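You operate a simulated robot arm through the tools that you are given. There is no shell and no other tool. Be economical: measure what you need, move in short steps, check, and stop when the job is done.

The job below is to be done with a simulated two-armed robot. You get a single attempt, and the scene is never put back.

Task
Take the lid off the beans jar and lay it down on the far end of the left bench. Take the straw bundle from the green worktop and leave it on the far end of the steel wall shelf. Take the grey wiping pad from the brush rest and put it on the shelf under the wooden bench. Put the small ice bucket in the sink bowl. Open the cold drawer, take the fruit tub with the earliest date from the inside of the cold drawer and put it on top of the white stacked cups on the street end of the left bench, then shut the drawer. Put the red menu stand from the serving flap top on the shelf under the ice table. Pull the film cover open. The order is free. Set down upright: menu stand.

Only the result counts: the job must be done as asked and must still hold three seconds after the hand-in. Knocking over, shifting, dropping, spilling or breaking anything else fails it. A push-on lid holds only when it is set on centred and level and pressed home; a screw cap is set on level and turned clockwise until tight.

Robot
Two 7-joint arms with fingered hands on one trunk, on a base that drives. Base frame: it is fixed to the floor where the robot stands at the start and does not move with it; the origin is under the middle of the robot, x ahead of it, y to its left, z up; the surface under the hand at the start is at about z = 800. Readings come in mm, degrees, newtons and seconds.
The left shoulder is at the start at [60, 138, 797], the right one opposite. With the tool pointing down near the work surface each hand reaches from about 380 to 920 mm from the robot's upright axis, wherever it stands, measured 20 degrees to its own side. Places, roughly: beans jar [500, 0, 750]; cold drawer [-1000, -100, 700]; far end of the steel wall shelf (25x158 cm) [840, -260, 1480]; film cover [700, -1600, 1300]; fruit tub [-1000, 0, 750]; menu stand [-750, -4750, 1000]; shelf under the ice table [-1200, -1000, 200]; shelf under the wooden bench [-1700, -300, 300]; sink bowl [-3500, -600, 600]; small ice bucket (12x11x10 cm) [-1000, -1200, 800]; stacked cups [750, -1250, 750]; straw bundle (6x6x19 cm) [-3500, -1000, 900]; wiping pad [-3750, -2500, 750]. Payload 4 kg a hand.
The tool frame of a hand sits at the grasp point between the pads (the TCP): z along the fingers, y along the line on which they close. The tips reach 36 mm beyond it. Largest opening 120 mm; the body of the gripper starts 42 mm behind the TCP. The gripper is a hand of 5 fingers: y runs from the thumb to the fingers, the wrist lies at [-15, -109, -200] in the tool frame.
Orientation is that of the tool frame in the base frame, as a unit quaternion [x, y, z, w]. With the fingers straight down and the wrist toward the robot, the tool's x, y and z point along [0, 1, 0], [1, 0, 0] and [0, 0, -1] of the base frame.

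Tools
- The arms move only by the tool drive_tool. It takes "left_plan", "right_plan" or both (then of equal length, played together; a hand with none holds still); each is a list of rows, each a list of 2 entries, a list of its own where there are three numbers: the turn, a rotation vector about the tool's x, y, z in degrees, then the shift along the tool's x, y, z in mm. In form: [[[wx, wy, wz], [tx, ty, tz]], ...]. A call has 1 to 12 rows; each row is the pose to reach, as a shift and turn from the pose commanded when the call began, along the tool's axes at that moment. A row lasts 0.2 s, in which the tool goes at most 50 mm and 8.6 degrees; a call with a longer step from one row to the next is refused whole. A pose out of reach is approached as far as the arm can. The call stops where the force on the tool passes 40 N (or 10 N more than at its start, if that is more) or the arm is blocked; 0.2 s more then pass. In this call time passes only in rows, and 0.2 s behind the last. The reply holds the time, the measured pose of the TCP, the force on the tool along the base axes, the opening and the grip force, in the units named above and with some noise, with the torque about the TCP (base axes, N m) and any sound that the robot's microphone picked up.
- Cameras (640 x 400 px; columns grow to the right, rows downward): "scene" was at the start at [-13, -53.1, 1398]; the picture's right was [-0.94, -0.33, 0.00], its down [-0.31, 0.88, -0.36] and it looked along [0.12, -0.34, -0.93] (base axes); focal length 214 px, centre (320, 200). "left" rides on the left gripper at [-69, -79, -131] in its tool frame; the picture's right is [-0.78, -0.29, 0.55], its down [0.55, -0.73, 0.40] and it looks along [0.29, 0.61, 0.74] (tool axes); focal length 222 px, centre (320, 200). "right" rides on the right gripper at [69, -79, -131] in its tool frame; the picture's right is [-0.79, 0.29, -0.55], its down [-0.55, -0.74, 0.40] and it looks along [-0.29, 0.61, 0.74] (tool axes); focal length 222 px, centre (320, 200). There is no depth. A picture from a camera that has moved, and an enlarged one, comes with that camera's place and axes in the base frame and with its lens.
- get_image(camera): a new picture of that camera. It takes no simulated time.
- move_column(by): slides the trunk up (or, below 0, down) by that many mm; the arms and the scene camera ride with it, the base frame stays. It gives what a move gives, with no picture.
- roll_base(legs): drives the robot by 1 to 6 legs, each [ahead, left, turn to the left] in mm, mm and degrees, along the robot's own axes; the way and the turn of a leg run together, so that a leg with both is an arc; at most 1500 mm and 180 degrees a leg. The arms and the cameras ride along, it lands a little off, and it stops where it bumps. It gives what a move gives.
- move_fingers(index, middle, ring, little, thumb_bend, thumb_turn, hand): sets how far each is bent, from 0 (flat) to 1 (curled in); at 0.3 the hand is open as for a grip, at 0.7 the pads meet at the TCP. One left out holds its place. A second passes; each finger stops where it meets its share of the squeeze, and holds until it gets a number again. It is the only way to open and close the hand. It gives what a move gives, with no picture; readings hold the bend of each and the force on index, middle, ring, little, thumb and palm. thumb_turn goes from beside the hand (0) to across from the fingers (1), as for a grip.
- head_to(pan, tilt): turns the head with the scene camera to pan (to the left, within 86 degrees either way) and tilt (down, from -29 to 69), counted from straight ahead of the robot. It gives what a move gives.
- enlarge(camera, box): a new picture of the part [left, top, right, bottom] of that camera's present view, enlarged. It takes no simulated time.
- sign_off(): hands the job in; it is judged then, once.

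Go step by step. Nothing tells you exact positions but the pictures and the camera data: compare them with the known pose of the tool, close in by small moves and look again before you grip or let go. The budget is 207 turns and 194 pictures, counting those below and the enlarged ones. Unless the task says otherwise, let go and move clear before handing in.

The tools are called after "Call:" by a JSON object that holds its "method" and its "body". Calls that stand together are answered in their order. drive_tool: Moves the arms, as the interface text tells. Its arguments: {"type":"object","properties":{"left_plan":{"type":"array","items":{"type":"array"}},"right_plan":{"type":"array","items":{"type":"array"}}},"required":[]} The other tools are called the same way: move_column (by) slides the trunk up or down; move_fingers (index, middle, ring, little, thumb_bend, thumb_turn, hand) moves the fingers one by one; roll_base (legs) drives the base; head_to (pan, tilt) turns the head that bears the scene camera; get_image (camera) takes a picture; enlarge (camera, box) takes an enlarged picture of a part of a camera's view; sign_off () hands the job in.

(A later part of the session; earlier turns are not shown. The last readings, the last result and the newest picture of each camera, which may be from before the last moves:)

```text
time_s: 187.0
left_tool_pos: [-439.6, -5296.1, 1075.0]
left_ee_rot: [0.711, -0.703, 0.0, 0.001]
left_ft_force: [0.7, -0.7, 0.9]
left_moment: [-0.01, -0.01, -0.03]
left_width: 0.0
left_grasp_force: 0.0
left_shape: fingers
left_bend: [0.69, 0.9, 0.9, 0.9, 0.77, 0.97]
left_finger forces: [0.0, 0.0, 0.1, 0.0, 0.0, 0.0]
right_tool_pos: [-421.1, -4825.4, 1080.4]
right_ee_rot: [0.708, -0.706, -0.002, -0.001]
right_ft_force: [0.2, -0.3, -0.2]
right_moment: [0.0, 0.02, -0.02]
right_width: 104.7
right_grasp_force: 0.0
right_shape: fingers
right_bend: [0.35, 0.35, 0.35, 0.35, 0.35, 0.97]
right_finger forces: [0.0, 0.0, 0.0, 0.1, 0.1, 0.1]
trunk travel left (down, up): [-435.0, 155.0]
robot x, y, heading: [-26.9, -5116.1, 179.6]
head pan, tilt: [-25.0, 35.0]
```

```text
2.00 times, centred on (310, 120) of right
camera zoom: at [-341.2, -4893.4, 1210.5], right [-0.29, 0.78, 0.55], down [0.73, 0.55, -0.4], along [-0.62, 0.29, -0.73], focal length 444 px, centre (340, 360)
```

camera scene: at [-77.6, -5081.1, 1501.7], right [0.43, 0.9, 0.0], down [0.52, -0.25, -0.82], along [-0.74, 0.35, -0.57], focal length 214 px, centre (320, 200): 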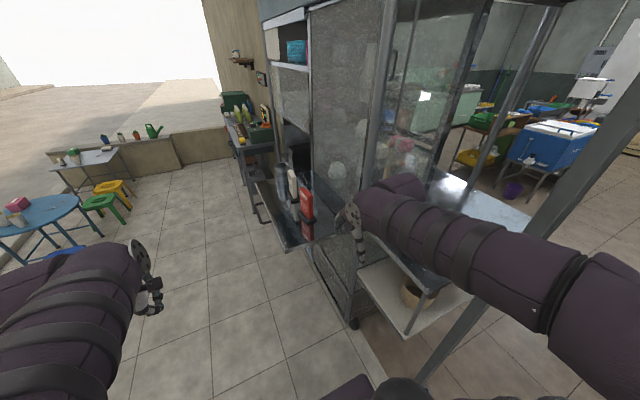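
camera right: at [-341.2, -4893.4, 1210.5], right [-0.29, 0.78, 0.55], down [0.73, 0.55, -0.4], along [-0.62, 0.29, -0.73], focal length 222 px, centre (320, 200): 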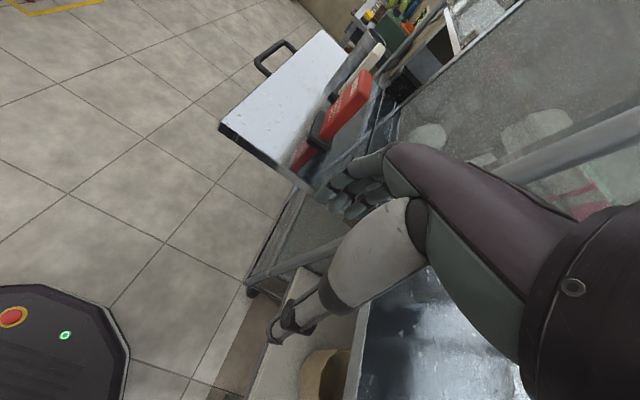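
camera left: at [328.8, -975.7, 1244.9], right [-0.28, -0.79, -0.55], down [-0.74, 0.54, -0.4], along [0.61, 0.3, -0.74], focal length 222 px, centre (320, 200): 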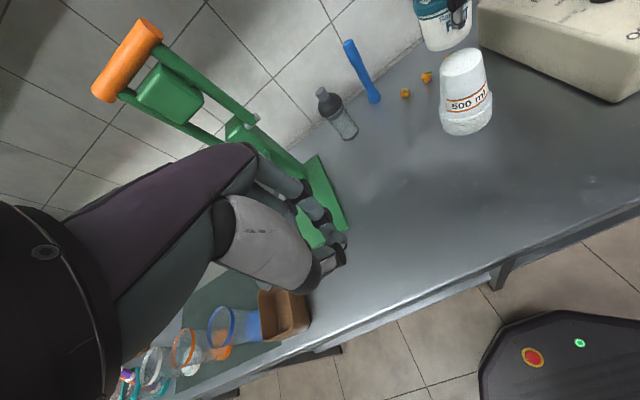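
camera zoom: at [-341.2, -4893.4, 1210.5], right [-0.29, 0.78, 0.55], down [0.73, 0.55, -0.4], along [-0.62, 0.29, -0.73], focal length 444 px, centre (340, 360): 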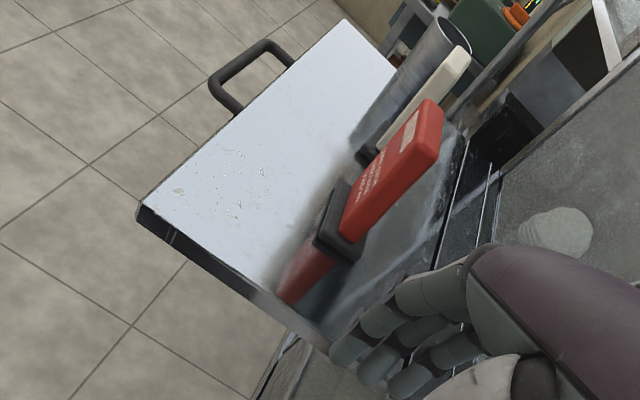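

The red stand is at about (-709, -4839), base on z≈942, top ≈1073, wide axis roughly along x (~62 mm). I open the right hand and hover above it.

Call:
{"method": "move_fingers", "body": {"hand": "right", "index": 0.3, "middle": 0.3, "ring": 0.3, "little": 0.3, "thumb_bend": 0.3}}

Call:
{"method": "drive_tool", "body": {"right_plan": [[[0, 0, 0], [0, 0, -40]], [[0, 0, 0], [2, 20, -80]], [[0, 0, 0], [4, 60, -90]], [[0, 0, 0], [6, 105, -90]], [[0, 0, 0], [8, 150, -90]], [[0, 0, 0], [10, 195, -90]], [[0, 0, 0], [11, 235, -90]], [[0, 0, 0], [11, 275, -90]]]}}

Call:
{"method": "get_image", "body": {"camera": "right"}}

```text
time_s: 188.0
left_tool_pos: [-440.1, -5294.4, 1075.2]
left_ee_rot: [0.711, -0.703, 0.0, 0.001]
left_ft_force: [-0.2, -0.2, 0.1]
left_moment: [-0.02, 0.0, 0.01]
left_width: 0.0
left_grasp_force: 0.0
left_shape: fingers
left_bend: [0.69, 0.9, 0.9, 0.9, 0.77, 0.97]
left_finger forces: [0.0, 0.0, 0.0, 0.0, 0.1, 0.0]
right_tool_pos: [-420.8, -4823.6, 1080.5]
right_ee_rot: [0.708, -0.706, -0.002, 0.0]
right_ft_force: [0.3, 0.5, -0.4]
right_moment: [-0.03, -0.02, 0.02]
right_width: 118.9
right_grasp_force: 0.0
right_shape: fingers
right_bend: [0.3, 0.3, 0.3, 0.3, 0.3, 0.97]
right_finger forces: [0.0, 0.0, 0.0, 0.0, 0.0, 0.0]
trunk travel left (down, up): [-435.0, 155.0]
robot x, y, heading: [-25.3, -5120.0, 179.4]
head pan, tilt: [-25.0, 35.0]
```

```text
time_s: 189.8
left_tool_pos: [-439.4, -5295.9, 1075.5]
left_ee_rot: [0.711, -0.703, 0.0, 0.001]
left_ft_force: [0.2, 0.1, -0.2]
left_moment: [0.01, -0.03, -0.02]
left_width: 0.0
left_grasp_force: 0.0
left_shape: fingers
left_bend: [0.69, 0.9, 0.9, 0.9, 0.77, 0.97]
left_finger forces: [0.0, 0.0, 0.0, 0.0, 0.1, 0.0]
right_tool_pos: [-695.2, -4839.3, 1169.2]
right_ee_rot: [0.708, -0.706, -0.002, 0.0]
right_ft_force: [-0.3, -0.4, -0.3]
right_moment: [-0.02, 0.04, 0.0]
right_width: 118.9
right_grasp_force: 0.1
right_shape: fingers
right_bend: [0.3, 0.3, 0.3, 0.3, 0.3, 0.97]
right_finger forces: [0.0, 0.0, 0.1, 0.0, 0.0, 0.0]
trunk travel left (down, up): [-435.0, 155.0]
robot x, y, heading: [-27.1, -5120.8, 179.6]
head pan, tilt: [-25.0, 35.0]
```

```text
78 pictures are left
camera right: at [-616.7, -4908.7, 1298.9], right [-0.29, 0.78, 0.55], down [0.73, 0.55, -0.4], along [-0.61, 0.29, -0.73], focal length 222 px, centre (320, 200)
```

right: 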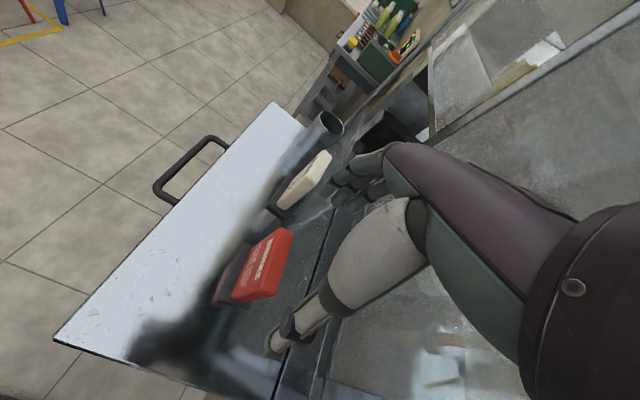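

Aligned (stand top at (-698, -4838)). I descend and grip across its width.

Call:
{"method": "drive_tool", "body": {"right_plan": [[[0, 0, 0], [-1, 3, 35]], [[0, 0, 0], [-1, 3, 70]], [[0, 0, 0], [-1, 3, 100]], [[0, 0, 0], [-1, 3, 117]]]}}

Call:
{"method": "get_image", "body": {"camera": "right"}}

```text
time_s: 190.8
left_tool_pos: [-439.3, -5294.4, 1075.3]
left_ee_rot: [0.71, -0.704, -0.001, 0.001]
left_ft_force: [-0.3, 0.2, 0.1]
left_moment: [-0.01, 0.0, 0.02]
left_width: 0.1
left_grasp_force: 0.0
left_shape: fingers
left_bend: [0.69, 0.9, 0.9, 0.9, 0.77, 0.97]
left_finger forces: [0.0, 0.1, 0.1, 0.1, 0.0, 0.0]
right_tool_pos: [-698.8, -4836.2, 1054.7]
right_ee_rot: [0.709, -0.706, -0.003, 0.0]
right_ft_force: [-0.1, 0.5, 0.2]
right_moment: [-0.02, -0.01, 0.04]
right_width: 118.8
right_grasp_force: 0.0
right_shape: fingers
right_bend: [0.3, 0.3, 0.3, 0.3, 0.3, 0.97]
right_finger forces: [0.0, 0.0, 0.0, 0.1, 0.0, 0.1]
trunk travel left (down, up): [-435.0, 155.0]
robot x, y, heading: [-27.1, -5116.4, 179.6]
head pan, tilt: [-25.0, 35.0]
```

```text
77 pictures are left
camera right: at [-618.8, -4904.6, 1184.2], right [-0.29, 0.78, 0.55], down [0.73, 0.55, -0.4], along [-0.62, 0.29, -0.73], focal length 222 px, centre (320, 200)
```

right: 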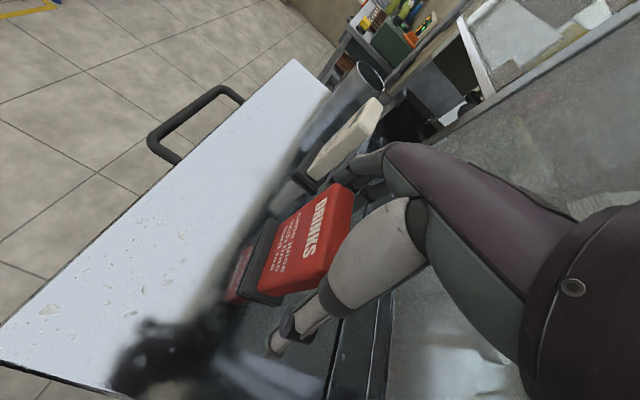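

Call:
{"method": "move_fingers", "body": {"hand": "right", "index": 0.62, "middle": 0.62, "ring": 0.45, "little": 0.4, "thumb_bend": 0.6}}

Call:
{"method": "get_image", "body": {"camera": "right"}}

```text
time_s: 191.8
left_tool_pos: [-440.2, -5295.9, 1075.5]
left_ee_rot: [0.711, -0.703, 0.001, 0.001]
left_ft_force: [-0.9, 0.0, -0.6]
left_moment: [0.06, 0.0, 0.01]
left_width: 0.0
left_grasp_force: 0.1
left_shape: fingers
left_bend: [0.69, 0.9, 0.9, 0.9, 0.77, 0.97]
left_finger forces: [0.1, 0.1, 0.1, 0.0, 0.0, 0.0]
right_tool_pos: [-698.1, -4836.4, 1054.4]
right_ee_rot: [0.708, -0.706, -0.002, -0.001]
right_ft_force: [0.2, 1.4, 1.3]
right_moment: [0.02, 0.09, -0.03]
right_width: 69.7
right_grasp_force: 11.0
right_shape: fingers
right_bend: [0.45, 0.62, 0.45, 0.4, 0.53, 0.97]
right_finger forces: [10.6, 0.0, 0.0, 0.1, 10.8, 0.0]
trunk travel left (down, up): [-435.0, 155.0]
robot x, y, heading: [-24.5, -5115.8, 179.7]
head pan, tilt: [-25.0, 35.0]
```

```text
76 pictures are left
camera right: at [-618.5, -4904.4, 1184.6], right [-0.29, 0.78, 0.55], down [0.73, 0.55, -0.4], along [-0.62, 0.29, -0.73], focal length 222 px, centre (320, 200)
```

right: 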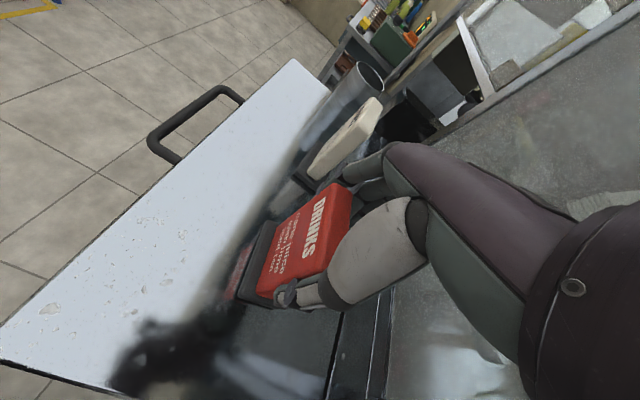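

Held by index and thumb. I firm up and lift.

Call:
{"method": "move_fingers", "body": {"hand": "right", "index": 0.7, "thumb_bend": 0.66}}

Call:
{"method": "drive_tool", "body": {"right_plan": [[[0, 0, 0], [0, 0, -15]], [[0, 0, 0], [0, 0, -40]], [[0, 0, 0], [0, 0, -80]], [[0, 0, 0], [0, 0, -120]], [[0, 0, 0], [0, 0, -160]]]}}

Call:
{"method": "get_image", "body": {"camera": "right"}}

```text
time_s: 192.8
left_tool_pos: [-438.8, -5295.2, 1074.6]
left_ee_rot: [0.711, -0.703, 0.0, 0.002]
left_ft_force: [0.5, 1.5, 0.6]
left_moment: [0.01, -0.01, -0.02]
left_width: 0.2
left_grasp_force: 0.0
left_shape: fingers
left_bend: [0.69, 0.9, 0.9, 0.9, 0.77, 0.97]
left_finger forces: [0.0, 0.0, 0.0, 0.1, 0.1, 0.0]
right_tool_pos: [-699.2, -4836.4, 1054.3]
right_ee_rot: [0.708, -0.706, -0.001, 0.0]
right_ft_force: [0.0, -0.4, 0.5]
right_moment: [0.03, 0.05, -0.03]
right_width: 69.9
right_grasp_force: 12.1
right_shape: fingers
right_bend: [0.42, 0.62, 0.45, 0.4, 0.58, 0.97]
right_finger forces: [11.2, 0.1, 0.0, 0.1, 11.7, 0.0]
trunk travel left (down, up): [-435.0, 155.0]
robot x, y, heading: [-25.5, -5119.1, 179.7]
head pan, tilt: [-25.0, 35.0]
```

```text
time_s: 194.0
left_tool_pos: [-439.9, -5296.0, 1075.3]
left_ee_rot: [0.711, -0.704, 0.0, 0.001]
left_ft_force: [0.4, 0.8, 1.0]
left_moment: [0.01, 0.02, -0.01]
left_width: 0.0
left_grasp_force: 0.0
left_shape: fingers
left_bend: [0.69, 0.9, 0.9, 0.9, 0.77, 0.97]
left_finger forces: [0.1, 0.0, 0.0, 0.1, 0.0, 0.0]
right_tool_pos: [-698.7, -4836.0, 1214.5]
right_ee_rot: [0.709, -0.706, -0.001, -0.001]
right_ft_force: [0.1, -0.4, -1.3]
right_moment: [0.03, 0.01, 0.0]
right_width: 69.3
right_grasp_force: 12.1
right_shape: fingers
right_bend: [0.42, 0.62, 0.45, 0.4, 0.58, 0.97]
right_finger forces: [11.4, 0.0, 0.0, 0.1, 11.4, 0.0]
trunk travel left (down, up): [-435.0, 155.0]
robot x, y, heading: [-27.1, -5117.4, 179.4]
head pan, tilt: [-25.0, 35.0]
```

```text
75 pictures are left
camera right: at [-619.6, -4904.3, 1344.7], right [-0.29, 0.78, 0.55], down [0.73, 0.55, -0.4], along [-0.61, 0.29, -0.74], focal length 222 px, centre (320, 200)
```

right: 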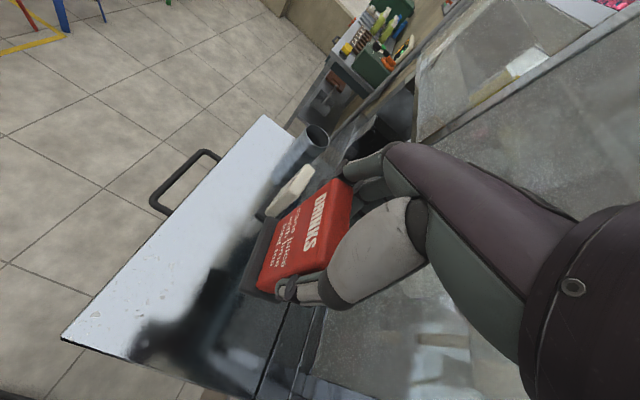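

The stand is up. I tuck it in and retrace the route sideways through the doorway.

Call:
{"method": "drive_tool", "body": {"right_plan": [[[0, 0, 0], [0, -45, 0]], [[0, 0, 0], [0, -90, 0]], [[0, 0, 0], [0, -135, 0]], [[0, 0, 0], [0, -180, 0]], [[0, 0, 0], [0, -225, 0]], [[0, 0, 0], [0, -265, 0]]]}}

Call:
{"method": "roll_base", "body": {"legs": [[-395, 0, 0], [0, -300, 0]]}}

Call:
{"method": "roll_base", "body": {"legs": [[0, -700, 0], [0, -650, 0]]}}

```text
time_s: 195.4
left_tool_pos: [-437.6, -5295.5, 1075.3]
left_ee_rot: [0.711, -0.703, -0.001, 0.002]
left_ft_force: [-0.1, -0.1, -1.2]
left_moment: [0.0, 0.02, 0.03]
left_width: 0.0
left_grasp_force: 0.0
left_shape: fingers
left_bend: [0.69, 0.9, 0.9, 0.9, 0.77, 0.97]
left_finger forces: [0.0, 0.1, 0.0, 0.0, 0.1, 0.0]
right_tool_pos: [-433.3, -4836.1, 1215.2]
right_ee_rot: [0.709, -0.705, -0.003, -0.001]
right_ft_force: [0.5, -0.2, -1.3]
right_moment: [0.01, -0.03, 0.0]
right_width: 69.4
right_grasp_force: 10.9
right_shape: fingers
right_bend: [0.42, 0.62, 0.45, 0.4, 0.58, 0.97]
right_finger forces: [11.2, 0.1, 0.0, 0.0, 11.3, 0.1]
trunk travel left (down, up): [-435.0, 155.0]
robot x, y, heading: [-26.9, -5121.2, 179.7]
head pan, tilt: [-25.0, 35.0]
```

```text
time_s: 199.5
left_tool_pos: [-43.1, -5005.2, 1074.6]
left_ee_rot: [0.714, -0.7, 0.0, 0.001]
left_ft_force: [0.1, 0.4, -0.3]
left_moment: [-0.01, 0.01, -0.02]
left_width: 0.3
left_grasp_force: 0.1
left_shape: fingers
left_bend: [0.69, 0.9, 0.9, 0.9, 0.77, 0.97]
left_finger forces: [0.0, 0.0, 0.1, 0.0, 0.1, 0.0]
right_tool_pos: [-41.7, -4546.2, 1215.1]
right_ee_rot: [0.711, -0.704, -0.001, 0.0]
right_ft_force: [0.6, 0.9, -1.1]
right_moment: [-0.02, -0.01, -0.02]
right_width: 69.7
right_grasp_force: 10.9
right_shape: fingers
right_bend: [0.42, 0.62, 0.45, 0.4, 0.58, 0.97]
right_finger forces: [11.4, 0.1, 0.1, 0.1, 11.3, 0.0]
trunk travel left (down, up): [-435.0, 155.0]
robot x, y, heading: [368.2, -4827.8, 180.0]
head pan, tilt: [-25.0, 35.0]
```

```text
time_s: 206.6
left_tool_pos: [-48.7, -3646.7, 1075.5]
left_ee_rot: [0.713, -0.701, -0.001, 0.002]
left_ft_force: [-0.5, -0.7, -0.2]
left_moment: [-0.03, -0.02, 0.01]
left_width: 0.0
left_grasp_force: 0.1
left_shape: fingers
left_bend: [0.69, 0.9, 0.9, 0.9, 0.77, 0.97]
left_finger forces: [0.1, 0.0, 0.1, 0.0, 0.1, 0.0]
right_tool_pos: [-45.4, -3188.9, 1216.0]
right_ee_rot: [0.71, -0.704, -0.002, 0.0]
right_ft_force: [0.4, 0.6, -1.8]
right_moment: [0.01, -0.02, 0.01]
right_width: 69.6
right_grasp_force: 11.6
right_shape: fingers
right_bend: [0.42, 0.62, 0.45, 0.4, 0.58, 0.97]
right_finger forces: [11.3, 0.0, 0.0, 0.1, 11.4, 0.0]
trunk travel left (down, up): [-435.0, 155.0]
robot x, y, heading: [364.0, -3468.2, 180.0]
head pan, tilt: [-25.0, 35.0]
```

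Inside again. I move to mid-aisle and back up the aisle, still facing −x, toward the ice table.

Call:
{"method": "roll_base", "body": {"legs": [[540, 0, 0], [0, -1200, 0], [0, -1050, 0]]}}

Call:
{"method": "head_to", "body": {"pan": 0, "tilt": 45}}

Call:
{"method": "get_image", "body": {"camera": "scene"}}

```text
time_s: 220.3
left_tool_pos: [-581.3, -1416.0, 1074.9]
left_ee_rot: [0.711, -0.703, 0.001, 0.002]
left_ft_force: [-0.7, 0.2, -0.3]
left_moment: [0.0, 0.0, 0.03]
left_width: 0.1
left_grasp_force: 0.1
left_shape: fingers
left_bend: [0.69, 0.9, 0.9, 0.9, 0.77, 0.97]
left_finger forces: [0.0, 0.0, 0.1, 0.0, 0.0, 0.0]
right_tool_pos: [-576.0, -956.9, 1215.5]
right_ee_rot: [-0.707, 0.707, 0.002, 0.001]
right_ft_force: [0.0, 0.3, -2.0]
right_moment: [0.0, 0.02, 0.0]
right_width: 69.4
right_grasp_force: 11.6
right_shape: fingers
right_bend: [0.42, 0.62, 0.45, 0.4, 0.58, 0.97]
right_finger forces: [11.3, 0.0, 0.1, 0.0, 11.4, 0.1]
trunk travel left (down, up): [-435.0, 155.0]
robot x, y, heading: [-168.6, -1240.5, 179.4]
head pan, tilt: [-25.0, 35.0]
```

```text
time_s: 221.2
left_tool_pos: [-580.8, -1416.1, 1074.7]
left_ee_rot: [0.71, -0.704, 0.0, 0.001]
left_ft_force: [-0.3, 0.4, -0.5]
left_moment: [0.01, 0.03, 0.01]
left_width: 0.0
left_grasp_force: 0.0
left_shape: fingers
left_bend: [0.69, 0.9, 0.9, 0.9, 0.77, 0.97]
left_finger forces: [0.1, 0.0, 0.0, 0.0, 0.1, 0.1]
right_tool_pos: [-574.5, -958.0, 1215.7]
right_ee_rot: [0.707, -0.707, -0.002, -0.001]
right_ft_force: [0.3, 0.0, -2.0]
right_moment: [-0.04, 0.0, -0.01]
right_width: 69.5
right_grasp_force: 10.9
right_shape: fingers
right_bend: [0.42, 0.62, 0.45, 0.4, 0.58, 0.97]
right_finger forces: [11.3, 0.1, 0.0, 0.1, 11.3, 0.0]
trunk travel left (down, up): [-435.0, 155.0]
robot x, y, heading: [-164.8, -1240.8, 179.5]
head pan, tilt: [0.0, 45.0]
```

```text
74 pictures are left
camera scene: at [-221.0, -1239.6, 1486.9], right [0.01, 1.0, 0.0], down [0.71, -0.01, -0.71], along [-0.71, 0.01, -0.71], focal length 214 px, centre (320, 200)
```

scene: 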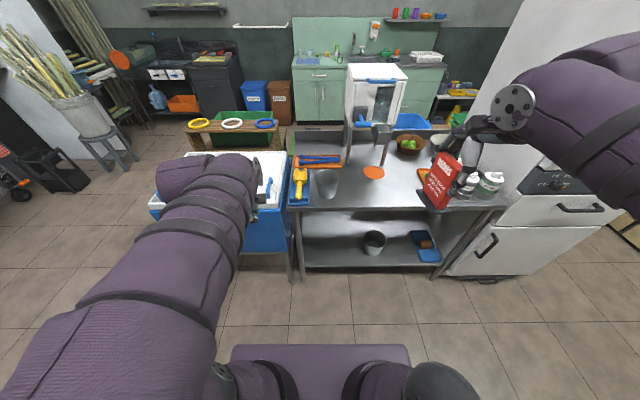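

The shelf under the ice table has free space around y≈-1120. I align, lower the trunk, and view.

Call:
{"method": "roll_base", "body": {"legs": [[0, 150, 0]]}}

Call:
{"method": "move_column", "body": {"by": -420}}

Call:
{"method": "get_image", "body": {"camera": "scene"}}

```text
time_s: 222.6
left_tool_pos: [-583.7, -1565.4, 1075.7]
left_ee_rot: [0.709, -0.705, 0.0, 0.0]
left_ft_force: [0.9, 0.0, 0.4]
left_moment: [0.04, -0.02, -0.01]
left_width: 0.1
left_grasp_force: 0.1
left_shape: fingers
left_bend: [0.69, 0.9, 0.9, 0.9, 0.77, 0.97]
left_finger forces: [0.0, 0.0, 0.0, 0.1, 0.0, 0.0]
right_tool_pos: [-576.8, -1106.7, 1215.6]
right_ee_rot: [-0.707, 0.707, 0.002, 0.002]
right_ft_force: [0.8, 0.0, -1.0]
right_moment: [0.03, -0.02, 0.04]
right_width: 69.3
right_grasp_force: 10.9
right_shape: fingers
right_bend: [0.42, 0.62, 0.45, 0.4, 0.58, 0.97]
right_finger forces: [11.4, 0.0, 0.1, 0.1, 11.3, 0.0]
trunk travel left (down, up): [-435.0, 155.0]
robot x, y, heading: [-172.0, -1390.9, 179.1]
head pan, tilt: [0.0, 45.0]
```

```text
refused: -420 is not a number from -400 to 400
```

```text
73 pictures are left
camera scene: at [-222.7, -1390.7, 1486.9], right [0.01, 1.0, 0.0], down [0.71, -0.01, -0.71], along [-0.71, 0.01, -0.71], focal length 214 px, centre (320, 200)
```

scene: 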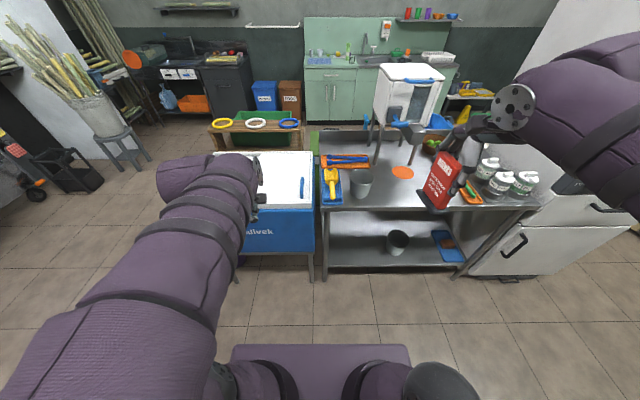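

Call:
{"method": "move_column", "body": {"by": -400}}

Call:
{"method": "head_to", "body": {"pan": 0, "tilt": 35}}

Call:
{"method": "get_image", "body": {"camera": "scene"}}

```text
time_s: 226.4
left_tool_pos: [-582.9, -1564.6, 675.5]
left_ee_rot: [0.71, -0.704, 0.0, 0.001]
left_ft_force: [0.1, -0.7, -0.4]
left_moment: [0.0, 0.01, -0.02]
left_width: 0.2
left_grasp_force: 0.0
left_shape: fingers
left_bend: [0.69, 0.9, 0.9, 0.9, 0.77, 0.97]
left_finger forces: [0.0, 0.1, 0.0, 0.1, 0.0, 0.1]
right_tool_pos: [-575.2, -1106.4, 815.3]
right_ee_rot: [-0.707, 0.707, 0.001, 0.0]
right_ft_force: [0.1, 0.4, -0.4]
right_moment: [-0.02, -0.01, 0.0]
right_width: 69.2
right_grasp_force: 11.6
right_shape: fingers
right_bend: [0.42, 0.62, 0.45, 0.4, 0.58, 0.97]
right_finger forces: [11.5, 0.0, 0.0, 0.1, 11.3, 0.0]
trunk travel left (down, up): [-35.0, 555.0]
robot x, y, heading: [-166.6, -1384.0, 179.2]
head pan, tilt: [0.0, 45.0]
```

```text
time_s: 227.1
left_tool_pos: [-583.4, -1565.8, 675.2]
left_ee_rot: [0.71, -0.704, 0.0, 0.002]
left_ft_force: [0.1, -0.4, -0.3]
left_moment: [0.02, -0.01, -0.04]
left_width: 0.1
left_grasp_force: 0.1
left_shape: fingers
left_bend: [0.69, 0.9, 0.9, 0.9, 0.77, 0.97]
left_finger forces: [0.1, 0.1, 0.0, 0.0, 0.0, 0.0]
right_tool_pos: [-575.6, -1106.6, 815.9]
right_ee_rot: [-0.707, 0.707, 0.002, 0.0]
right_ft_force: [-0.1, 0.3, -1.2]
right_moment: [0.0, 0.0, 0.0]
right_width: 69.4
right_grasp_force: 11.2
right_shape: fingers
right_bend: [0.42, 0.62, 0.45, 0.4, 0.58, 0.97]
right_finger forces: [11.4, 0.0, 0.0, 0.1, 11.3, 0.1]
trunk travel left (down, up): [-35.0, 555.0]
robot x, y, heading: [-171.0, -1388.0, 179.4]
head pan, tilt: [0.0, 35.0]
```

```text
72 pictures are left
camera scene: at [-229.4, -1389.2, 1101.6], right [0.01, 1.0, 0.0], down [0.57, -0.01, -0.82], along [-0.82, 0.01, -0.57], focal length 214 px, centre (320, 200)
```

scene: 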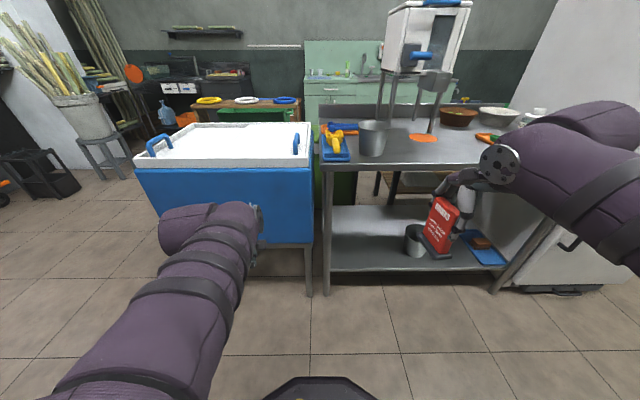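

Shelf top is at about z≈190 with front edge x≈-918. I lower the stand in front of it first.

Call:
{"method": "drive_tool", "body": {"right_plan": [[[0, 0, 0], [0, 10, 45]], [[0, 0, 0], [0, 20, 90]], [[0, 0, 0], [0, 30, 135]], [[0, 0, 0], [0, 40, 180]], [[0, 0, 0], [0, 50, 225]], [[0, 0, 0], [0, 60, 270]], [[0, 0, 0], [0, 70, 315]], [[0, 0, 0], [0, 80, 360]], [[0, 0, 0], [0, 90, 405]], [[0, 0, 0], [0, 100, 440]]]}}

Call:
{"method": "get_image", "body": {"camera": "scene"}}

```text
time_s: 229.3
left_tool_pos: [-583.6, -1564.8, 674.7]
left_ee_rot: [0.71, -0.705, 0.0, 0.002]
left_ft_force: [0.0, -0.9, 0.5]
left_moment: [-0.02, 0.03, 0.02]
left_width: 0.1
left_grasp_force: 0.3
left_shape: fingers
left_bend: [0.69, 0.9, 0.9, 0.9, 0.77, 0.97]
left_finger forces: [0.1, 0.1, 0.0, 0.1, 0.1, 0.1]
right_tool_pos: [-674.4, -1104.0, 374.7]
right_ee_rot: [0.707, -0.707, -0.003, -0.001]
right_ft_force: [-0.2, -0.4, -0.1]
right_moment: [0.02, -0.01, 0.0]
right_width: 69.2
right_grasp_force: 11.5
right_shape: fingers
right_bend: [0.42, 0.62, 0.45, 0.4, 0.58, 0.97]
right_finger forces: [11.4, 0.1, 0.1, 0.0, 11.3, 0.0]
trunk travel left (down, up): [-35.0, 555.0]
robot x, y, heading: [-168.4, -1392.1, 179.5]
head pan, tilt: [0.0, 35.0]
```

```text
71 pictures are left
camera scene: at [-229.2, -1389.4, 1101.8], right [0.01, 1.0, 0.0], down [0.57, -0.01, -0.82], along [-0.82, 0.01, -0.57], focal length 214 px, centre (320, 200)
```

scene: 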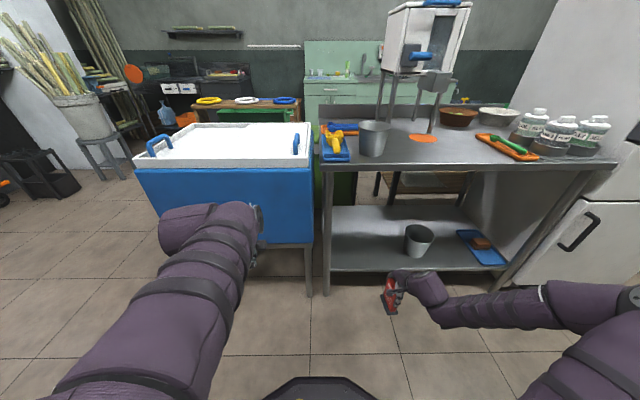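

Call:
{"method": "drive_tool", "body": {"right_plan": [[[0, 0, 0], [0, 42, 0]], [[0, 0, 0], [0, 84, 0]], [[0, 0, 0], [0, 126, 0]], [[0, 0, 0], [0, 168, 0]], [[0, 0, 0], [0, 210, 0]], [[0, 0, 0], [0, 252, 0]], [[0, 0, 0], [0, 290, 0]], [[0, 0, 0], [0, 318, 0]]]}}

Call:
{"method": "enlarge", "body": {"camera": "scene", "box": [300, 180, 500, 305]}}

Call:
{"method": "get_image", "body": {"camera": "right"}}

```text
time_s: 231.1
left_tool_pos: [-583.8, -1566.5, 675.1]
left_ee_rot: [0.71, -0.705, 0.0, 0.002]
left_ft_force: [-0.2, 0.9, -0.8]
left_moment: [-0.03, 0.02, 0.01]
left_width: 0.0
left_grasp_force: 0.2
left_shape: fingers
left_bend: [0.69, 0.9, 0.9, 0.9, 0.77, 0.97]
left_finger forces: [0.0, 0.0, 0.0, 0.0, 0.0, 0.0]
right_tool_pos: [-995.5, -1105.7, 375.4]
right_ee_rot: [0.707, -0.707, -0.001, -0.002]
right_ft_force: [-0.7, 0.7, -1.2]
right_moment: [0.02, -0.06, -0.01]
right_width: 69.0
right_grasp_force: 11.3
right_shape: fingers
right_bend: [0.42, 0.62, 0.45, 0.4, 0.58, 0.97]
right_finger forces: [11.3, 0.0, 0.0, 0.1, 11.2, 0.0]
trunk travel left (down, up): [-35.0, 555.0]
robot x, y, heading: [-168.6, -1388.9, 179.3]
head pan, tilt: [0.0, 35.0]
```

```text
3.20 times, centred on (400, 242) of scene
camera zoom: at [-229.4, -1389.1, 1101.7], right [0.01, 1.0, 0.0], down [0.57, -0.01, -0.82], along [-0.82, 0.01, -0.57], focal length 686 px, centre (64, 64)
```

zoom: 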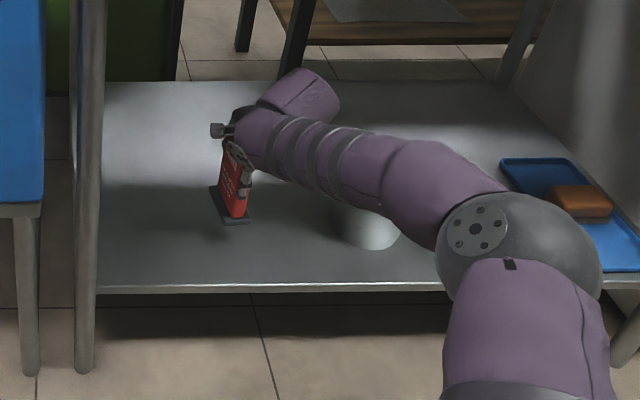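

```text
69 pictures are left
camera right: at [-916.9, -1174.9, 505.7], right [-0.29, 0.78, 0.55], down [0.73, 0.55, -0.4], along [-0.61, 0.29, -0.73], focal length 222 px, centre (320, 200)
```

right: 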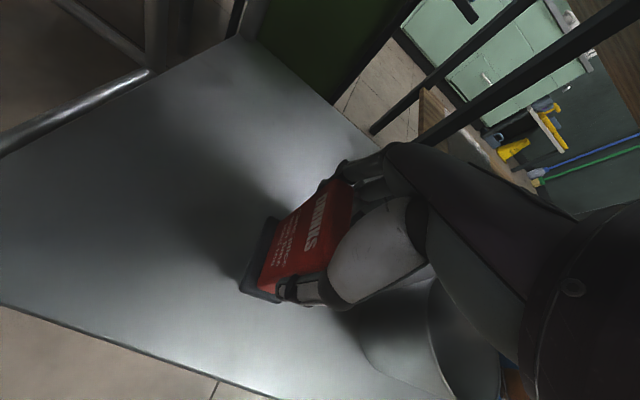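

Well over the shelf. I lower carefully.

Call:
{"method": "drive_tool", "body": {"right_plan": [[[0, 0, 0], [0, 0, 20]], [[0, 0, 0], [0, 0, 40]], [[0, 0, 0], [0, 0, 55]]]}}

Call:
{"method": "enlarge", "body": {"camera": "right", "box": [180, 160, 380, 360]}}

```text
time_s: 231.9
left_tool_pos: [-582.2, -1565.8, 675.4]
left_ee_rot: [0.71, -0.705, 0.0, 0.001]
left_ft_force: [-0.6, -0.6, 0.0]
left_moment: [0.04, 0.02, 0.0]
left_width: 0.1
left_grasp_force: 0.1
left_shape: fingers
left_bend: [0.69, 0.9, 0.9, 0.9, 0.77, 0.97]
left_finger forces: [0.0, 0.0, 0.1, 0.0, 0.0, 0.0]
right_tool_pos: [-995.8, -1103.0, 323.4]
right_ee_rot: [-0.707, 0.707, 0.003, -0.001]
right_ft_force: [0.7, -1.0, 3.9]
right_moment: [-0.06, 0.15, 0.04]
right_width: 69.2
right_grasp_force: 11.7
right_shape: fingers
right_bend: [0.42, 0.62, 0.45, 0.4, 0.58, 0.97]
right_finger forces: [11.2, 0.1, 0.0, 0.0, 12.2, 0.0]
trunk travel left (down, up): [-35.0, 555.0]
robot x, y, heading: [-170.8, -1389.4, 179.3]
head pan, tilt: [0.0, 35.0]
```

```text
2.00 times, centred on (280, 260) of right
camera zoom: at [-916.2, -1172.5, 453.1], right [-0.29, 0.78, 0.55], down [0.73, 0.55, -0.4], along [-0.62, 0.29, -0.73], focal length 444 px, centre (400, 80)
```

zoom: 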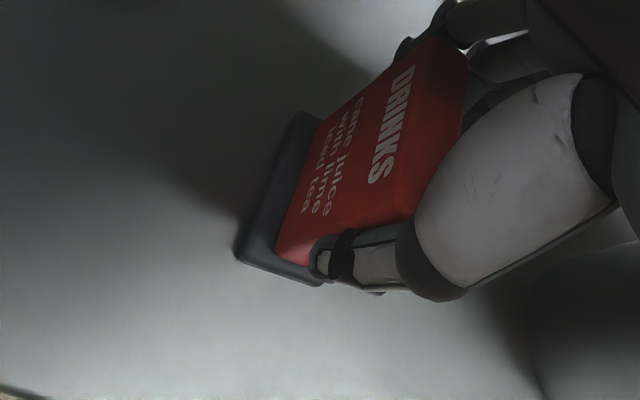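

Contact reached. I press 1 mm more and release.

Call:
{"method": "drive_tool", "body": {"right_plan": [[[0, 0, 0], [0, 0, 1]]]}}

Call:
{"method": "move_fingers", "body": {"hand": "right", "index": 0.3, "middle": 0.3, "ring": 0.3, "little": 0.3, "thumb_bend": 0.3}}

Call:
{"method": "drive_tool", "body": {"right_plan": [[[0, 0, 0], [0, 0, -25]], [[0, 0, 0], [0, 0, -60]], [[0, 0, 0], [0, 0, -100]], [[0, 0, 0], [0, 0, -140]]]}}

Call:
{"method": "get_image", "body": {"camera": "right"}}

```text
time_s: 232.3
left_tool_pos: [-582.5, -1564.1, 676.3]
left_ee_rot: [0.71, -0.705, -0.001, 0.002]
left_ft_force: [-1.2, 0.5, -0.6]
left_moment: [-0.03, 0.02, -0.01]
left_width: 0.0
left_grasp_force: 0.1
left_shape: fingers
left_bend: [0.69, 0.9, 0.9, 0.9, 0.77, 0.97]
left_finger forces: [0.0, 0.1, 0.1, 0.0, 0.0, 0.1]
right_tool_pos: [-995.8, -1104.2, 323.1]
right_ee_rot: [0.707, -0.707, -0.003, 0.001]
right_ft_force: [2.6, -0.9, 8.6]
right_moment: [-0.06, 0.19, 0.03]
right_width: 69.4
right_grasp_force: 12.1
right_shape: fingers
right_bend: [0.42, 0.62, 0.45, 0.4, 0.58, 0.97]
right_finger forces: [10.5, 0.3, 0.0, 0.1, 12.9, 0.0]
trunk travel left (down, up): [-35.0, 555.0]
robot x, y, heading: [-167.4, -1389.7, 179.4]
head pan, tilt: [0.0, 35.0]
```

```text
time_s: 233.3
left_tool_pos: [-583.5, -1564.5, 675.3]
left_ee_rot: [0.709, -0.705, 0.0, 0.002]
left_ft_force: [-0.3, -0.5, 0.1]
left_moment: [0.0, 0.02, 0.01]
left_width: 0.1
left_grasp_force: 0.0
left_shape: fingers
left_bend: [0.69, 0.9, 0.9, 0.9, 0.77, 0.97]
left_finger forces: [0.1, 0.0, 0.0, 0.0, 0.0, 0.1]
right_tool_pos: [-995.2, -1103.9, 321.6]
right_ee_rot: [0.707, -0.707, -0.002, -0.001]
right_ft_force: [-0.8, 0.4, 0.4]
right_moment: [0.01, 0.01, 0.01]
right_width: 118.9
right_grasp_force: 0.1
right_shape: fingers
right_bend: [0.3, 0.3, 0.3, 0.3, 0.3, 0.97]
right_finger forces: [0.0, 0.1, 0.0, 0.0, 0.0, 0.0]
trunk travel left (down, up): [-35.0, 555.0]
robot x, y, heading: [-169.6, -1395.2, 179.4]
head pan, tilt: [0.0, 35.0]
```

```text
time_s: 234.3
left_tool_pos: [-583.8, -1564.9, 675.0]
left_ee_rot: [0.709, -0.705, 0.0, 0.0]
left_ft_force: [-0.4, 0.1, -0.7]
left_moment: [0.0, 0.01, 0.0]
left_width: 0.0
left_grasp_force: 0.1
left_shape: fingers
left_bend: [0.69, 0.9, 0.9, 0.9, 0.77, 0.97]
left_finger forces: [0.0, 0.1, 0.0, 0.0, 0.0, 0.1]
right_tool_pos: [-993.7, -1105.2, 461.9]
right_ee_rot: [0.708, -0.707, -0.002, 0.0]
right_ft_force: [0.4, 0.1, -1.2]
right_moment: [0.0, -0.01, 0.02]
right_width: 118.6
right_grasp_force: 0.1
right_shape: fingers
right_bend: [0.3, 0.3, 0.3, 0.3, 0.3, 0.97]
right_finger forces: [0.0, 0.0, 0.1, 0.1, 0.1, 0.0]
trunk travel left (down, up): [-35.0, 555.0]
robot x, y, heading: [-171.7, -1391.5, 179.5]
head pan, tilt: [0.0, 35.0]
```

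```text
67 pictures are left
camera right: at [-915.6, -1173.8, 591.5], right [-0.29, 0.78, 0.55], down [0.73, 0.55, -0.4], along [-0.61, 0.29, -0.73], focal length 222 px, centre (320, 200)
```

right: 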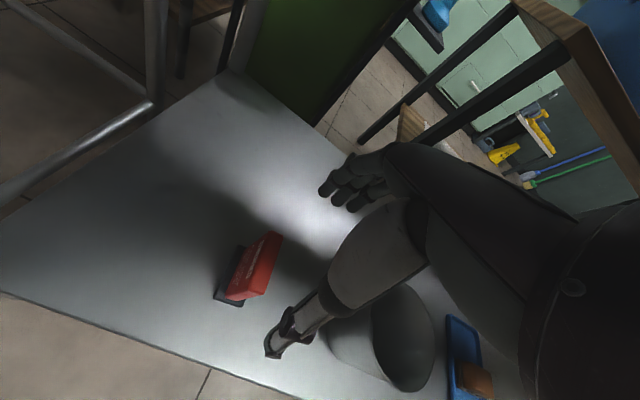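

The stand stands upright. I retract the hand, raise the trunk, and look at the small ice bucket on the table.

Call:
{"method": "drive_tool", "body": {"right_plan": [[[0, 0, 0], [0, -45, 0]], [[0, 0, 0], [0, -90, 0]], [[0, 0, 0], [0, -135, 0]], [[0, 0, 0], [0, -180, 0]], [[0, 0, 0], [0, -225, 0]], [[0, 0, 0], [0, -270, 0]], [[0, 0, 0], [0, -315, 0]], [[0, 0, 0], [0, -360, 0]], [[0, 0, 0], [0, -400, 0]]]}}

Call:
{"method": "move_column", "body": {"by": 400}}

Call:
{"method": "drive_tool", "body": {"right_plan": [[[0, 0, 0], [0, 15, -45]], [[0, 0, 0], [0, 30, -90]], [[0, 0, 0], [0, 45, -135]], [[0, 0, 0], [0, 60, -180]], [[0, 0, 0], [0, 75, -220]]]}}

Call:
{"method": "get_image", "body": {"camera": "right"}}

Call:
{"method": "get_image", "body": {"camera": "scene"}}

```text
time_s: 236.3
left_tool_pos: [-584.0, -1564.3, 674.8]
left_ee_rot: [0.71, -0.704, -0.001, 0.001]
left_ft_force: [-0.8, 0.7, -0.4]
left_moment: [0.02, -0.01, -0.03]
left_width: 0.0
left_grasp_force: 0.0
left_shape: fingers
left_bend: [0.69, 0.9, 0.9, 0.9, 0.77, 0.97]
left_finger forces: [0.0, 0.0, 0.0, 0.0, 0.0, 0.0]
right_tool_pos: [-594.6, -1103.8, 459.4]
right_ee_rot: [-0.706, 0.708, 0.002, 0.001]
right_ft_force: [1.0, 0.1, -0.9]
right_moment: [-0.01, 0.02, 0.01]
right_width: 119.2
right_grasp_force: 0.0
right_shape: fingers
right_bend: [0.3, 0.3, 0.3, 0.3, 0.3, 0.97]
right_finger forces: [0.1, 0.1, 0.0, 0.0, 0.1, 0.0]
trunk travel left (down, up): [-35.0, 555.0]
robot x, y, heading: [-167.7, -1391.1, 179.3]
head pan, tilt: [0.0, 35.0]
```

```text
time_s: 240.1
left_tool_pos: [-583.1, -1566.1, 1074.4]
left_ee_rot: [0.71, -0.705, 0.0, 0.001]
left_ft_force: [-0.5, 0.7, -0.6]
left_moment: [-0.03, 0.02, 0.04]
left_width: 0.0
left_grasp_force: 0.1
left_shape: fingers
left_bend: [0.69, 0.9, 0.9, 0.9, 0.77, 0.97]
left_finger forces: [0.0, 0.0, 0.1, 0.0, 0.0, 0.0]
right_tool_pos: [-593.7, -1102.1, 859.7]
right_ee_rot: [0.707, -0.707, -0.002, 0.0]
right_ft_force: [-0.2, 0.5, 0.2]
right_moment: [-0.02, -0.02, 0.02]
right_width: 119.0
right_grasp_force: 0.0
right_shape: fingers
right_bend: [0.3, 0.3, 0.3, 0.3, 0.3, 0.97]
right_finger forces: [0.0, 0.0, 0.0, 0.0, 0.0, 0.0]
trunk travel left (down, up): [-435.0, 155.0]
robot x, y, heading: [-172.3, -1391.7, 179.3]
head pan, tilt: [0.0, 35.0]
```

```text
time_s: 241.3
left_tool_pos: [-583.0, -1565.7, 1075.0]
left_ee_rot: [0.71, -0.704, 0.0, 0.001]
left_ft_force: [0.0, 0.1, -0.3]
left_moment: [-0.01, 0.0, 0.01]
left_width: 0.0
left_grasp_force: 0.1
left_shape: fingers
left_bend: [0.69, 0.9, 0.9, 0.9, 0.77, 0.97]
left_finger forces: [0.1, 0.1, 0.0, 0.0, 0.1, 0.0]
right_tool_pos: [-668.6, -1104.8, 1078.6]
right_ee_rot: [-0.707, 0.708, 0.002, 0.0]
right_ft_force: [0.0, -0.4, -0.6]
right_moment: [-0.02, -0.01, -0.04]
right_width: 118.9
right_grasp_force: 0.0
right_shape: fingers
right_bend: [0.3, 0.3, 0.3, 0.3, 0.3, 0.97]
right_finger forces: [0.0, 0.1, 0.1, 0.1, 0.0, 0.0]
trunk travel left (down, up): [-435.0, 155.0]
robot x, y, heading: [-169.2, -1389.6, 179.3]
head pan, tilt: [0.0, 35.0]
```

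```text
66 pictures are left
camera right: at [-589.3, -1173.0, 1208.7], right [-0.29, 0.78, 0.55], down [0.73, 0.55, -0.4], along [-0.61, 0.29, -0.73], focal length 222 px, centre (320, 200)
```

right: 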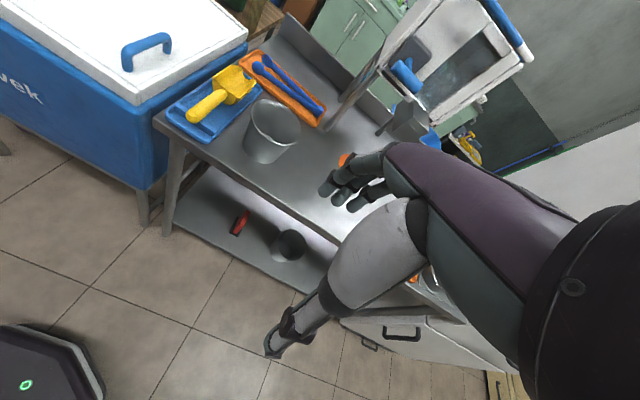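

```text
65 pictures are left
camera scene: at [-229.5, -1389.4, 1501.7], right [0.01, 1.0, 0.0], down [0.57, -0.01, -0.82], along [-0.82, 0.01, -0.57], focal length 214 px, centre (320, 200)
```

scene: 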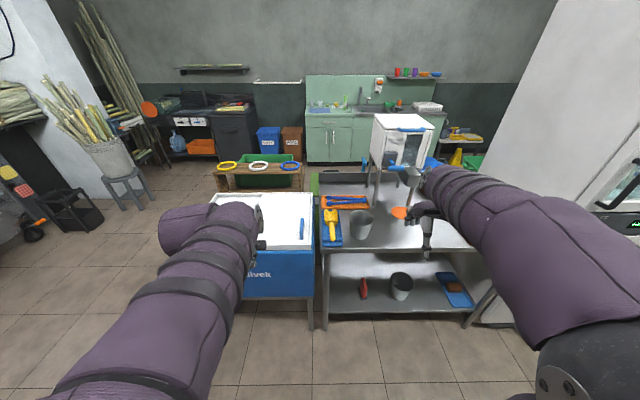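

The bucket rim centre is near (-944, -1205, 912). I open wide and hover above it.

Call:
{"method": "move_fingers", "body": {"hand": "right", "index": 0.18, "middle": 0.18, "ring": 0.18, "little": 0.18, "thumb_bend": 0.18}}

Call:
{"method": "drive_tool", "body": {"right_plan": [[[0, 0, 0], [14, 40, 0]], [[0, 0, 0], [28, 80, 0]], [[0, 0, 0], [42, 120, 0]], [[0, 0, 0], [56, 160, 0]], [[0, 0, 0], [70, 200, 5]], [[0, 0, 0], [85, 240, 25]], [[0, 0, 0], [98, 272, 50]]]}}

Call:
{"method": "get_image", "body": {"camera": "right"}}

Call:
{"method": "enlarge", "body": {"camera": "scene", "box": [300, 160, 460, 260]}}

```text
time_s: 242.3
left_tool_pos: [-582.9, -1565.8, 1074.7]
left_ee_rot: [0.709, -0.705, 0.0, 0.001]
left_ft_force: [0.4, 0.4, -0.1]
left_moment: [0.03, 0.0, 0.02]
left_width: 0.0
left_grasp_force: 0.0
left_shape: fingers
left_bend: [0.69, 0.9, 0.9, 0.9, 0.77, 0.97]
left_finger forces: [0.0, 0.0, 0.0, 0.0, 0.0, 0.1]
right_tool_pos: [-668.9, -1103.6, 1077.5]
right_ee_rot: [0.707, -0.707, -0.002, -0.001]
right_ft_force: [-0.6, 0.5, -0.4]
right_moment: [-0.02, 0.0, 0.0]
right_width: 151.6
right_grasp_force: 0.0
right_shape: fingers
right_bend: [0.18, 0.18, 0.18, 0.18, 0.18, 0.97]
right_finger forces: [0.0, 0.1, 0.0, 0.1, 0.0, 0.0]
trunk travel left (down, up): [-435.0, 155.0]
robot x, y, heading: [-168.4, -1391.0, 179.5]
head pan, tilt: [0.0, 35.0]
```

```text
time_s: 243.9
left_tool_pos: [-584.3, -1564.6, 1074.8]
left_ee_rot: [0.71, -0.704, 0.0, 0.002]
left_ft_force: [-1.1, 0.4, 0.1]
left_moment: [-0.07, 0.01, 0.03]
left_width: 0.5
left_grasp_force: 0.1
left_shape: fingers
left_bend: [0.69, 0.9, 0.9, 0.9, 0.77, 0.97]
left_finger forces: [0.0, 0.1, 0.0, 0.0, 0.1, 0.1]
right_tool_pos: [-941.3, -1201.8, 1031.8]
right_ee_rot: [-0.707, 0.708, 0.002, 0.0]
right_ft_force: [-0.1, -0.5, -0.9]
right_moment: [-0.01, -0.03, 0.02]
right_width: 151.7
right_grasp_force: 0.2
right_shape: fingers
right_bend: [0.18, 0.18, 0.18, 0.18, 0.18, 0.97]
right_finger forces: [0.0, 0.1, 0.0, 0.0, 0.1, 0.0]
trunk travel left (down, up): [-435.0, 155.0]
robot x, y, heading: [-170.3, -1386.8, 178.9]
head pan, tilt: [0.0, 35.0]
```

```text
64 pictures are left
camera right: at [-862.4, -1271.5, 1161.2], right [-0.29, 0.78, 0.55], down [0.73, 0.55, -0.4], along [-0.61, 0.29, -0.73], focal length 222 px, centre (320, 200)
```

right: 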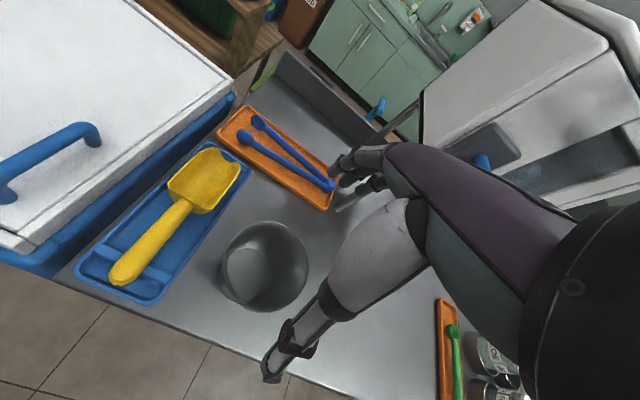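

```text
4.00 times, centred on (380, 210) of scene
camera zoom: at [-230.4, -1389.2, 1501.7], right [0.01, 1.0, 0.0], down [0.57, -0.01, -0.82], along [-0.82, 0.01, -0.57], focal length 858 px, centre (80, 160)
```

zoom: 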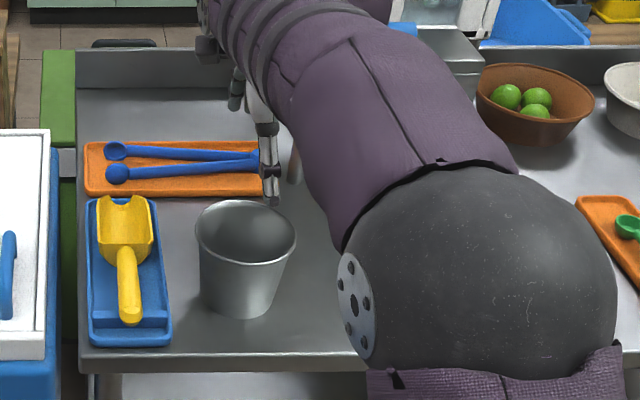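

Rim centre (-947, -1205) with ~110 mm diameter. I descend around it.

Call:
{"method": "drive_tool", "body": {"right_plan": [[[0, 0, 0], [2, 3, 40]], [[0, 0, 0], [3, 6, 80]], [[0, 0, 0], [3, 6, 110]], [[0, 0, 0], [3, 6, 132]]]}}

Call:
{"method": "get_image", "body": {"camera": "right"}}

```text
time_s: 244.9
left_tool_pos: [-583.5, -1565.1, 1076.0]
left_ee_rot: [0.71, -0.704, 0.0, 0.001]
left_ft_force: [0.4, 0.1, 0.2]
left_moment: [0.03, -0.02, 0.06]
left_width: 0.0
left_grasp_force: 0.0
left_shape: fingers
left_bend: [0.69, 0.9, 0.9, 0.9, 0.77, 0.97]
left_finger forces: [0.0, 0.0, 0.0, 0.0, 0.1, 0.0]
right_tool_pos: [-946.7, -1206.2, 897.0]
right_ee_rot: [-0.707, 0.707, 0.001, -0.001]
right_ft_force: [-0.6, 0.4, -0.5]
right_moment: [0.0, 0.02, 0.0]
right_width: 151.7
right_grasp_force: 0.0
right_shape: fingers
right_bend: [0.18, 0.18, 0.18, 0.18, 0.18, 0.97]
right_finger forces: [0.1, 0.0, 0.1, 0.0, 0.0, 0.1]
trunk travel left (down, up): [-435.0, 155.0]
robot x, y, heading: [-167.8, -1389.2, 178.9]
head pan, tilt: [0.0, 35.0]
```

```text
62 pictures are left
camera right: at [-867.4, -1274.6, 1027.5], right [-0.29, 0.78, 0.55], down [0.73, 0.55, -0.4], along [-0.61, 0.29, -0.73], focal length 222 px, centre (320, 200)
```

right: 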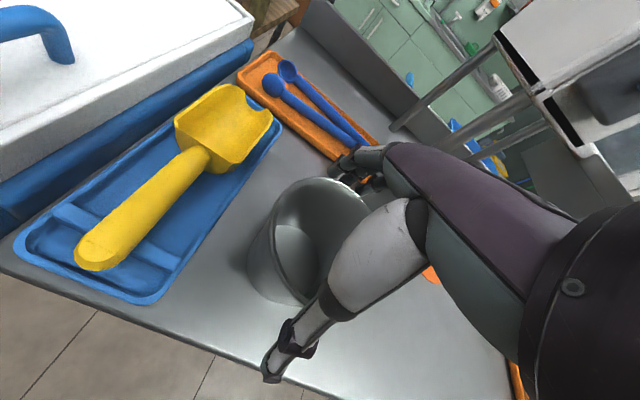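

Call:
{"method": "move_fingers", "body": {"hand": "right", "index": 0.42, "middle": 0.42, "ring": 0.42, "little": 0.3, "thumb_bend": 0.42}}

Call:
{"method": "get_image", "body": {"camera": "right"}}

```text
time_s: 245.9
left_tool_pos: [-581.8, -1565.5, 1075.2]
left_ee_rot: [0.71, -0.705, 0.0, 0.001]
left_ft_force: [0.1, 0.1, 0.3]
left_moment: [-0.03, 0.03, -0.02]
left_width: 0.0
left_grasp_force: 0.1
left_shape: fingers
left_bend: [0.69, 0.9, 0.9, 0.9, 0.77, 0.97]
left_finger forces: [0.2, 0.0, 0.0, 0.1, 0.0, 0.1]
right_tool_pos: [-946.5, -1205.1, 899.6]
right_ee_rot: [0.707, -0.707, -0.003, 0.0]
right_ft_force: [-2.0, 0.2, 5.7]
right_moment: [0.0, 0.38, 0.02]
right_width: 105.6
right_grasp_force: 13.6
right_shape: fingers
right_bend: [0.37, 0.38, 0.4, 0.3, 0.37, 0.96]
right_finger forces: [7.7, 4.7, 2.7, 0.0, 12.1, 0.1]
trunk travel left (down, up): [-435.0, 155.0]
robot x, y, heading: [-168.9, -1388.6, 179.5]
head pan, tilt: [0.0, 35.0]
```

```text
61 pictures are left
camera right: at [-867.1, -1274.6, 1028.8], right [-0.29, 0.78, 0.55], down [0.73, 0.55, -0.4], along [-0.62, 0.29, -0.73], focal length 222 px, centre (320, 200)
```

right: 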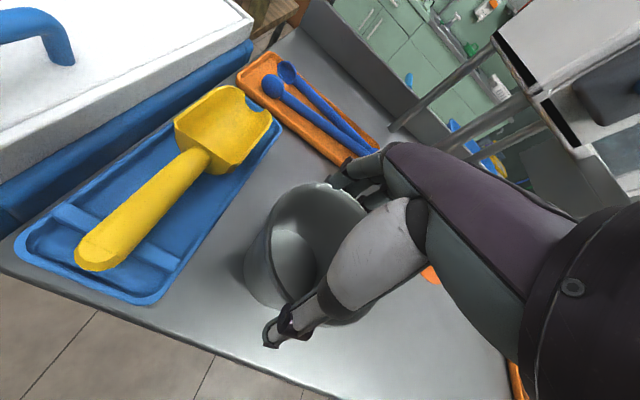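

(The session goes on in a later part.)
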